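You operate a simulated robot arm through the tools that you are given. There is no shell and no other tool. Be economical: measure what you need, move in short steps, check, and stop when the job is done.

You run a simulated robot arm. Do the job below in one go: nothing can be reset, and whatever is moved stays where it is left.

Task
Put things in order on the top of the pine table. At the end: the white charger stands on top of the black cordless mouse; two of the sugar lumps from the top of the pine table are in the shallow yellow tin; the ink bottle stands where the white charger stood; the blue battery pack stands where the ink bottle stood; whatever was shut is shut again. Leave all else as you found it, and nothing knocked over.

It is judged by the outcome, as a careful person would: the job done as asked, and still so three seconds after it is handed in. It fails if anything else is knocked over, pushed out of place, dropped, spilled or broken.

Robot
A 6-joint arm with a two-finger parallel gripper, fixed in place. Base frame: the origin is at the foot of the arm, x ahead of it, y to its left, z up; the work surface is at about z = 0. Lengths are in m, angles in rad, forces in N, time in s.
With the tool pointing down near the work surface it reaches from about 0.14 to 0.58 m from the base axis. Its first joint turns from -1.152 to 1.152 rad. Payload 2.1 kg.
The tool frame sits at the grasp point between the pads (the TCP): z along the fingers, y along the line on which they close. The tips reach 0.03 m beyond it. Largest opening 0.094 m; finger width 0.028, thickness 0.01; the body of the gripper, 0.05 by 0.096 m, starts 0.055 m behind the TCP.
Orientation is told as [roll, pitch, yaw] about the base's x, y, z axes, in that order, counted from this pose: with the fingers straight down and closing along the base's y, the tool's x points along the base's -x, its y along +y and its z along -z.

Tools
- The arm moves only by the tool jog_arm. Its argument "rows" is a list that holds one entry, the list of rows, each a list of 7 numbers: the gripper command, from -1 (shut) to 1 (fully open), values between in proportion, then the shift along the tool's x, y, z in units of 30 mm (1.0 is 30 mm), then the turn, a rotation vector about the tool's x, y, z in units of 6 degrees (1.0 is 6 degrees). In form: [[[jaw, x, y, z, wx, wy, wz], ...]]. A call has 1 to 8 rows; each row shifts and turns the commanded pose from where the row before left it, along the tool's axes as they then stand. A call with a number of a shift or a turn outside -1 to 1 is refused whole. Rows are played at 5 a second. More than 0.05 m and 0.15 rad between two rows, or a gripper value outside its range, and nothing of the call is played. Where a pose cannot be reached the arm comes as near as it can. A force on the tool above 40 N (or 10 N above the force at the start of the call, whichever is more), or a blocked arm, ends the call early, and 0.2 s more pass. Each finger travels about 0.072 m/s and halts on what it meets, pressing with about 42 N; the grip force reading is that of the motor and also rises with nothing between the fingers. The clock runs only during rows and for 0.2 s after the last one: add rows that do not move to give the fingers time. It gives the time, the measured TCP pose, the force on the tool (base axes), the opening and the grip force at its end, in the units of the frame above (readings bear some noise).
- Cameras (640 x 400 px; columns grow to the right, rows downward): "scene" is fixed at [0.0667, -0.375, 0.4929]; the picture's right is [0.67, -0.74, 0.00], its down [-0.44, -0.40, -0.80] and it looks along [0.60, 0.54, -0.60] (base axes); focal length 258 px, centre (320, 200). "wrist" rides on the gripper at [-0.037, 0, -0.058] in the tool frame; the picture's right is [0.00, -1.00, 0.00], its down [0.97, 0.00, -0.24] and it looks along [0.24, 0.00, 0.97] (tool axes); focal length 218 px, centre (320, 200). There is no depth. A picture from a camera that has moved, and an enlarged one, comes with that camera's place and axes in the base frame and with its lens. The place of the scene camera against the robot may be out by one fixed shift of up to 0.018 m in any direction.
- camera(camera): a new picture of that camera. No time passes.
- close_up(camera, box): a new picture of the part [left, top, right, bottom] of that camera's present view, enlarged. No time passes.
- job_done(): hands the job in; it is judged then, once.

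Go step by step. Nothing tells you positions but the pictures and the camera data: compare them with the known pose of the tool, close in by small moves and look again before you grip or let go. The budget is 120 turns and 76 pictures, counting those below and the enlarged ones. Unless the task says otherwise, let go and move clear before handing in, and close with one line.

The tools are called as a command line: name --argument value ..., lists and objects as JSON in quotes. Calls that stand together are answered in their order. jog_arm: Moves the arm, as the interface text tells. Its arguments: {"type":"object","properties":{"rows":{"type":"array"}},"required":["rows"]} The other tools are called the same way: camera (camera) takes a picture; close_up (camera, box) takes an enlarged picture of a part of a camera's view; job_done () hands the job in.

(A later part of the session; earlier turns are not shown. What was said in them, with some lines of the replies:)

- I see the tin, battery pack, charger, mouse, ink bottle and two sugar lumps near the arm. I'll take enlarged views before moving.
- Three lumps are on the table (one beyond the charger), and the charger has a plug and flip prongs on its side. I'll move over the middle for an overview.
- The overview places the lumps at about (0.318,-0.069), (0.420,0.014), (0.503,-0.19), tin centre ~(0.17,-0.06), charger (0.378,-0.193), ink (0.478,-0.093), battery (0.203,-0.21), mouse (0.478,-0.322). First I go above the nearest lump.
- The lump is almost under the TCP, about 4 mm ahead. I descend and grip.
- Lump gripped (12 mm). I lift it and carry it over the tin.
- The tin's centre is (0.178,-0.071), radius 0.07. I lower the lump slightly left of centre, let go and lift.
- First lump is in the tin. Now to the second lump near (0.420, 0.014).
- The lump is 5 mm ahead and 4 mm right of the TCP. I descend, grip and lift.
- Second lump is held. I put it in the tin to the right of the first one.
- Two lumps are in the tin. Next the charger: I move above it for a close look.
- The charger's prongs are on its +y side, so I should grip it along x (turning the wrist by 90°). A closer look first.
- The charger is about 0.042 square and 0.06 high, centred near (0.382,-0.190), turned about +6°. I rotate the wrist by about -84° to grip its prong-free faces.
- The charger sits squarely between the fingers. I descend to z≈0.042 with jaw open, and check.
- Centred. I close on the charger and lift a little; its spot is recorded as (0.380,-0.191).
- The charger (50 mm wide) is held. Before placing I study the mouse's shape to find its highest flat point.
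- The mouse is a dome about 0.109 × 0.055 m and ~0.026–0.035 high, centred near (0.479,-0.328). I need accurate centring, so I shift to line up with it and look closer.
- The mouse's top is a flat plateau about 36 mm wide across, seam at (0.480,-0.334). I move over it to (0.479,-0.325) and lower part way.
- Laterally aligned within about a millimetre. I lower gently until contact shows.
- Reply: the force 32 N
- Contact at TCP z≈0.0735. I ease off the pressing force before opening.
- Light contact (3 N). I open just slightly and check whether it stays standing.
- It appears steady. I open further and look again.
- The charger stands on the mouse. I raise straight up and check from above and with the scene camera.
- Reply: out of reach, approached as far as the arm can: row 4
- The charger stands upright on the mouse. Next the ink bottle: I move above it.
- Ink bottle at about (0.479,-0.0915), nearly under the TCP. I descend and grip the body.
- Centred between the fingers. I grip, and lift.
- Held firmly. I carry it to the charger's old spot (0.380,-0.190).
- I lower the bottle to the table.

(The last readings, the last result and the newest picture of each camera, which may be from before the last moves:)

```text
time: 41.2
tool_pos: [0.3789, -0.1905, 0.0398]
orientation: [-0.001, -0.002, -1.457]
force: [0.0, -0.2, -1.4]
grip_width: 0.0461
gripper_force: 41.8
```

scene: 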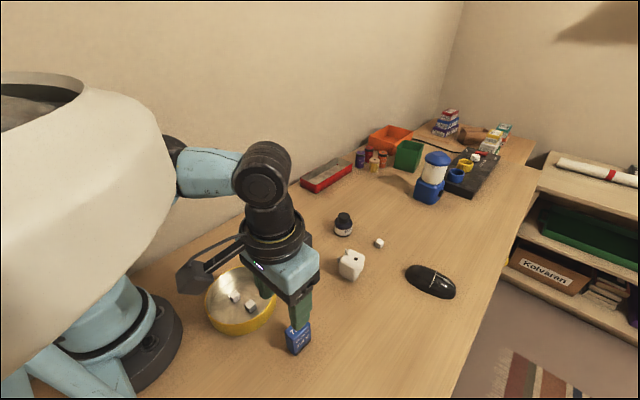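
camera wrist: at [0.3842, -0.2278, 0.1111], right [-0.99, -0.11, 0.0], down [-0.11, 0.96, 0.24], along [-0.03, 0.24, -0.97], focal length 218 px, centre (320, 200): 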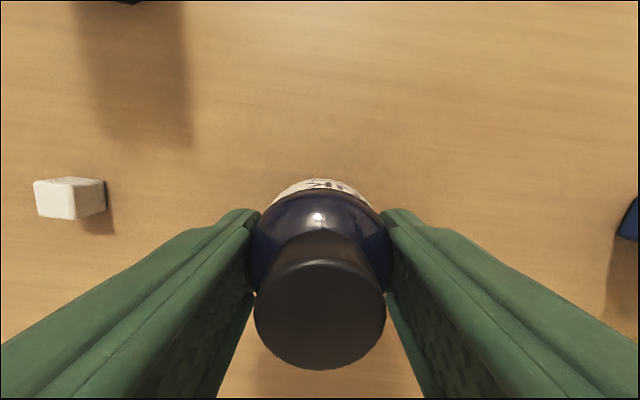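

jog_arm --rows '[[[-1, 0, 0, 0.06, 0, 0, 0], [-1, 0, 0, 0, 0, 0, 0]]]'

```text
time: 41.8
tool_pos: [0.379, -0.1895, 0.0384]
orientation: [0.001, 0.001, -1.455]
force: [-0.1, -0.3, -1.3]
grip_width: 0.0459
gripper_force: 42.1
```

jog_arm --rows '[[[-1, 0, 0, 0.04, 0, 0, 0], [-1, 0, 0, 0, 0, 0, 0]]]'

```text
time: 42.4
tool_pos: [0.379, -0.1914, 0.0387]
orientation: [0.003, 0.0, -1.457]
force: [0.2, 0.0, 11.2]
grip_width: 0.046
gripper_force: 42.2
```

Contact with the table (11 N). I open, check, and raise.

jog_arm --rows '[[[0.05, 0, 0, 0, 0, 0, 0], [0.15, 0, 0, 0, 0, 0, 0], [0.4, 0, 0, 0, 0, 0, 0], [0.6, 0, 0, 0, 0, 0, 0], [0.6, 0, 0, 0, 0, 0, 0], [0.6, 0, 0, -1, 0, 0, 0], [0.6, 0, 0, -1, 0, 0, 0], [0.6, 0, 0, -1, 0, 0, 0]]]'

jog_arm --rows '[[[0.6, 0, 0, -1, 0, 0, 0], [0.6, 0, 0, 0, 0, 0, 0]]]'

camera --camera "wrist"

```text
time: 44.2
tool_pos: [0.3799, -0.1919, 0.1277]
orientation: [0.0, 0.0, -1.457]
force: [-0.5, -0.4, 0.1]
grip_width: 0.075
gripper_force: 0.1
```

```text
time: 44.8
tool_pos: [0.3796, -0.1922, 0.1581]
orientation: [0.0, -0.001, -1.455]
force: [-0.6, 0.3, -0.5]
grip_width: 0.0754
gripper_force: 0.1
```

```text
32 pictures are left
camera wrist: at [0.3835, -0.2295, 0.215], right [-0.99, -0.11, 0.0], down [-0.11, 0.96, 0.24], along [-0.03, 0.24, -0.97], focal length 218 px, centre (320, 200)
```

wrist: 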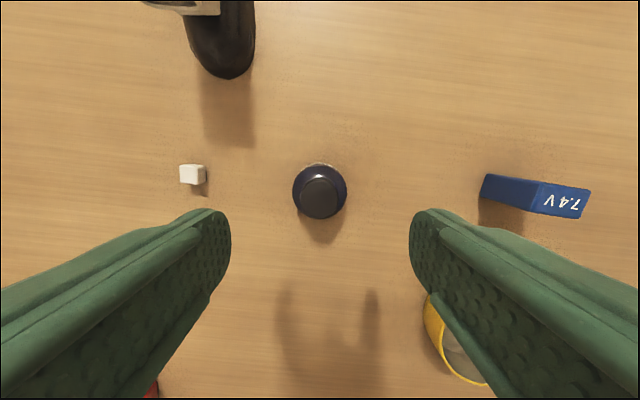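

Ink bottle stands on the charger's old spot. Now the battery: I move over it and turn the wrist back to yaw 0 to grip its thin side along y.

jog_arm --rows '[[[0.6, 0.07, -1, 0, 0, 0, 0], [0.6, 0, -1, 0, 0, 0, 0], [0.6, 0, -1, 0, 0, 0, 0], [0.6, 0, -1, 0, 0, 0, 0], [0.6, 0, -1, 0, 0, 0, 0], [0.6, 0, -0.93, 0, 0, 0, 0], [0.5, 0, 0, 0, 0, 0, -1], [0.4, 0, 0, 0, 0, 0, -1]]]'

jog_arm --rows '[[[0.4, 0, 0, 0, 0, 0, -1], [0.3, 0, 0, 0, 0, 0, -1], [0.3, 0, 0, 0, 0, 0, -1], [0.3, 0, 0, 0, 0, 0, -1], [0.3, 0, 0, 0, 0, 0, -1], [0.3, 0, 0, 0, 0, 0, -1], [0.3, 0, 0, 0, 0, 0, -1], [0.3, 0, 0, 0, 0, 0, -1]]]'

jog_arm --rows '[[[0.3, 0, 0, 0, 0, 0, -1], [0.3, 0, 0, 0, 0, 0, -1], [0.3, 0, 0, 0, 0, 0, -1], [0.3, 0, 0, 0, 0, 0, -0.9], [0.3, 0, 0, 0, 0, 0, 0]]]'

camera --camera "wrist"

camera --camera "scene"

```text
time: 46.6
tool_pos: [0.2013, -0.2102, 0.1557]
orientation: [0.001, -0.001, -1.245]
force: [-0.7, 0.0, 0.5]
grip_width: 0.0659
gripper_force: 0.1
```

```text
time: 48.4
tool_pos: [0.2038, -0.2087, 0.1578]
orientation: [0.001, -0.002, -0.407]
force: [-0.2, 0.2, -0.1]
grip_width: 0.0611
gripper_force: 0.0
```

```text
time: 49.6
tool_pos: [0.2026, -0.2088, 0.1578]
orientation: [-0.001, 0.0, 0.002]
force: [0.2, -0.3, 0.0]
grip_width: 0.0609
gripper_force: 0.1
```

```text
31 pictures are left
camera wrist: at [0.2399, -0.2091, 0.2152], right [0.0, -1.0, 0.0], down [-0.97, 0.0, 0.24], along [-0.24, 0.0, -0.97], focal length 218 px, centre (320, 200)
```

wrist: 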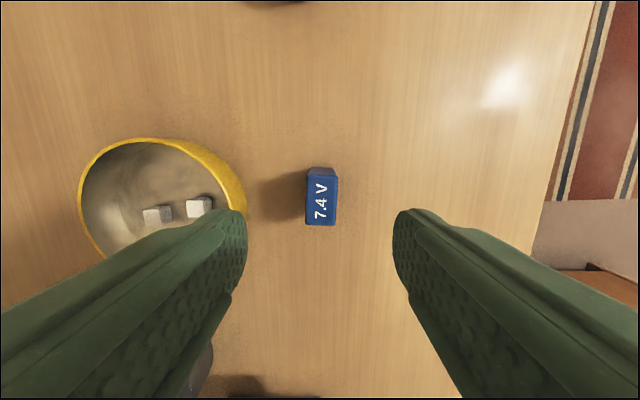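

```text
30 pictures are left
```

scene: 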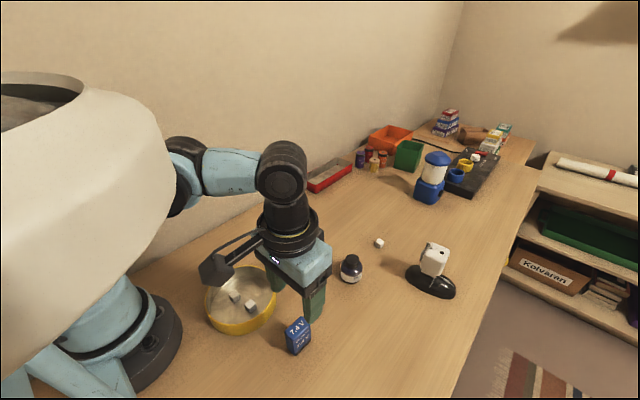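

Battery top centre at about (0.2005,-0.2105), ~22 × 36 mm and ~55 mm tall. I descend around it.

jog_arm --rows '[[[0.3, 0.07, -0.06, 1, 0, 0, 0], [0.3, 0, 0, 1, 0, 0, 0], [0.3, 0, 0, 1, 0, 0, 0], [0.3, 0, 0, 0.9, 0, 0, 0], [0.3, 0, 0, 0, 0, 0, 0]]]'

camera --camera "wrist"

```text
time: 50.8
tool_pos: [0.2023, -0.2096, 0.0412]
orientation: [0.001, 0.0, 0.0]
force: [0.5, -0.9, 0.4]
grip_width: 0.0612
gripper_force: 0.0
```

```text
29 pictures are left
camera wrist: at [0.2375, -0.211, 0.0988], right [0.0, -1.0, 0.0], down [-0.97, 0.0, 0.24], along [-0.24, 0.0, -0.97], focal length 218 px, centre (320, 200)
```

wrist: 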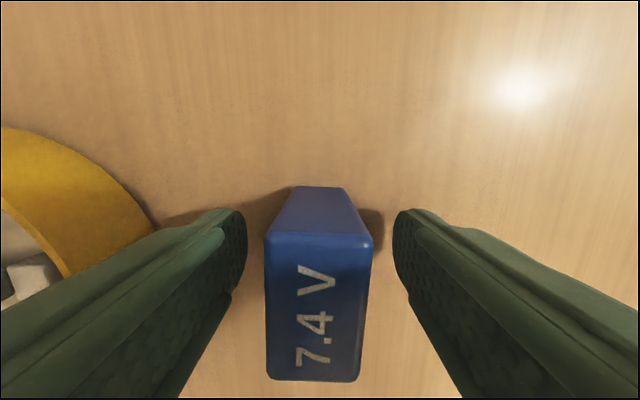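

Well centred. I grip and lift.

jog_arm --rows '[[[-1, 0, 0, 0, 0, 0, 0], [-1, 0, 0, 0, 0, 0, 0], [-1, 0, 0, 0, 0, 0, 0], [-1, 0, 0, 0, 0, 0, 0], [-1, 0, 0, -1, 0, 0, 0], [-1, 0, 0, -1, 0, 0, 0], [-1, 0, 0, -1, 0, 0, 0], [-1, 0, 0, -0.5, 0, 0, 0]]]'

camera --camera "wrist"

```text
time: 52.6
tool_pos: [0.2007, -0.2106, 0.1465]
orientation: [0.001, 0.0, -0.001]
force: [0.5, 0.7, 0.4]
grip_width: 0.0277
gripper_force: 41.6
```

```text
28 pictures are left
camera wrist: at [0.2379, -0.2111, 0.2051], right [0.0, -1.0, 0.0], down [-0.97, 0.0, 0.24], along [-0.24, 0.0, -0.97], focal length 218 px, centre (320, 200)
```

wrist: 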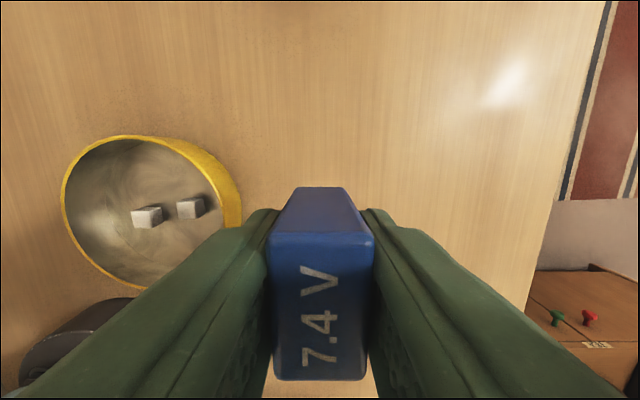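

Held. I carry it to the ink bottle's old spot (0.479,-0.0915).

jog_arm --rows '[[[-1, -1, 0.5, 0, 0, 0, 0], [-1, -1, 0.5, 0, 0, 0, 0], [-1, -1, 0.5, 0, 0, 0, 0], [-1, -1, 0.5, 0, 0, 0, 0], [-1, -1, 0.5, 0, 0, 0, 0], [-1, -1, 0.5, 0, 0, 0, 0], [-1, -1, 0.5, 0, 0, 0, 0], [-1, -1, 0.47, 0, 0, 0, 0]]]'

jog_arm --rows '[[[-1, -1, 0, 0, 0, 0, 0], [-1, -0.28, 0, 0.8, 0, 0, 0], [-1, 0, 0, 0.8, 0, 0, 0], [-1, 0, 0, 0.8, 0, 0, 0], [-1, 0, 0, 0.6, 0, 0, 0], [-1, 0, 0, 0, 0, 0, 0]]]'

camera --camera "wrist"

close_up --camera "scene" --box '[270, 170, 490, 310]'

```text
time: 54.4
tool_pos: [0.4409, -0.0914, 0.1461]
orientation: [0.0, -0.001, -0.001]
force: [0.0, 0.1, -1.0]
grip_width: 0.0273
gripper_force: 41.7
```

```text
time: 55.8
tool_pos: [0.4792, -0.0914, 0.0547]
orientation: [-0.001, 0.001, 0.001]
force: [-0.6, 0.5, -0.4]
grip_width: 0.0277
gripper_force: 42.0
```

```text
27 pictures are left
camera wrist: at [0.5157, -0.0914, 0.1128], right [0.0, -1.0, 0.0], down [-0.97, 0.0, 0.24], along [-0.24, 0.0, -0.97], focal length 218 px, centre (320, 200)
```

wrist: 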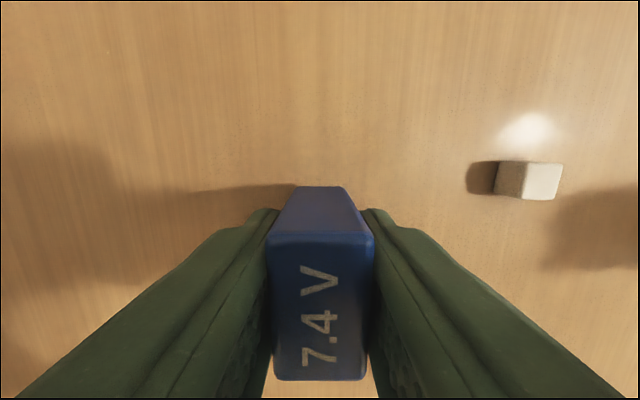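

```text
2.86 times, centred on (380, 240) of scene
camera zoom: at [0.0667, -0.375, 0.4929], right [0.67, -0.74, 0.0], down [-0.44, -0.4, -0.8], along [0.6, 0.54, -0.6], focal length 737 px, centre (149, 86)
```

zoom: 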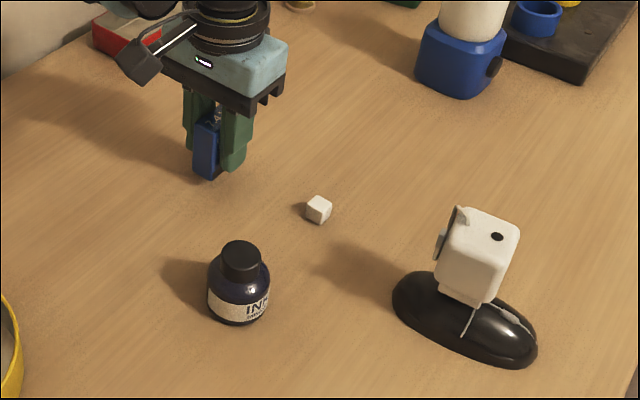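

On target. I lower to the table.

jog_arm --rows '[[[-1, 0, 0, 0.2, 0, 0, 0], [-1, 0, 0, 0.2, 0, 0, 0], [-1, 0, 0, 0, 0, 0, 0]]]'

jog_arm --rows '[[[-1, 0, 0, 0.04, 0, 0, 0], [-1, 0, 0, 0, 0, 0, 0]]]'

```text
time: 56.6
tool_pos: [0.4777, -0.0921, 0.0423]
orientation: [0.001, 0.0, 0.0]
force: [0.0, 0.5, -0.8]
grip_width: 0.0274
gripper_force: 42.2
```

```text
time: 57.2
tool_pos: [0.4783, -0.0919, 0.0418]
orientation: [0.0, 0.0, -0.001]
force: [-0.6, -0.3, -0.7]
grip_width: 0.0276
gripper_force: 41.9
```

jog_arm --rows '[[[-1, 0, 0, 0.04, 0, 0, 0], [-1, 0, 0, 0, 0, 0, 0]]]'

```text
time: 57.8
tool_pos: [0.4785, -0.0913, 0.0408]
orientation: [0.001, 0.0, 0.001]
force: [-0.2, -1.4, 1.2]
grip_width: 0.0275
gripper_force: 42.4
```

Just touching (1–2 N). A hair lower, then I open and raise.

jog_arm --rows '[[[-1, 0, 0, 0.02, 0, 0, 0], [-0.35, 0, 0, 0, 0, 0, 0], [-0.2, 0, 0, 0, 0, 0, 0], [0.1, 0, 0, 0, 0, 0, 0], [0.3, 0, 0, 0, 0, 0, 0], [0.3, 0, 0, -0.7, 0, 0, 0], [0.3, 0, 0, -1, 0, 0, 0], [0.3, 0, 0, -1, 0, 0, 0]]]'

jog_arm --rows '[[[0.3, 0, 0, -1, 0, 0, 0], [0.3, 1, 0, -1, 0, 0, 0], [0.3, 1, 0, -1, 0, 0, 0], [0.3, 1, -0.5, -0.5, 0, 0, 0], [0.3, 1, -1, 0, 0, 0, 0], [0.3, 0, 0, 0, 0, 0, 0]]]'

camera --camera "wrist"

camera --camera "scene"

```text
time: 59.6
tool_pos: [0.4782, -0.0905, 0.1205]
orientation: [-0.001, 0.001, 0.0]
force: [-0.1, 0.6, -0.1]
grip_width: 0.0612
gripper_force: 0.0
```

```text
time: 61.0
tool_pos: [0.3567, -0.1349, 0.2264]
orientation: [0.001, -0.002, -0.002]
force: [0.1, 0.6, -0.4]
grip_width: 0.0611
gripper_force: 0.1
```

```text
25 pictures are left
camera wrist: at [0.3942, -0.1346, 0.2838], right [0.0, -1.0, 0.0], down [-0.97, 0.0, 0.24], along [-0.24, 0.0, -0.97], focal length 218 px, centre (320, 200)
```

wrist: 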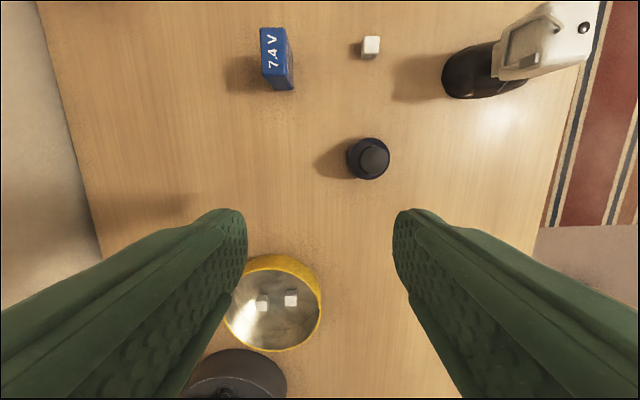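

```text
24 pictures are left
```

scene: 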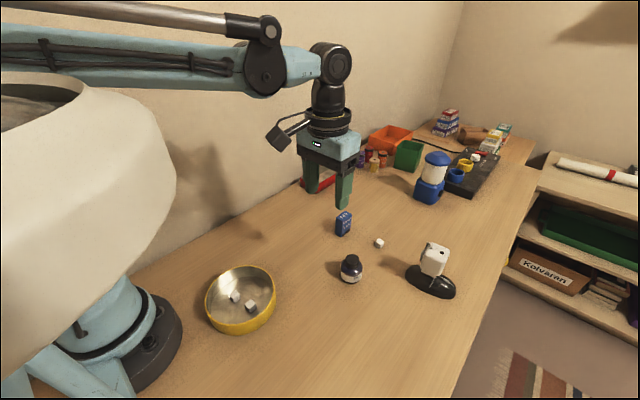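

Both lumps lie in the tin, the charger stands on the mouse, the ink bottle is on the charger's spot and the battery on the ink's spot. Nothing was opened, and the arm is clear, so I hand in.

job_done

```text
The job is handed in.
```

The job is done and handed in. The charger stands on the mouse, two sugar lumps are in the yellow tin, the ink bottle is where the charger stood, and the battery pack is where the ink bottle stood; I opened nothing, and the last pictures show everything else in place.
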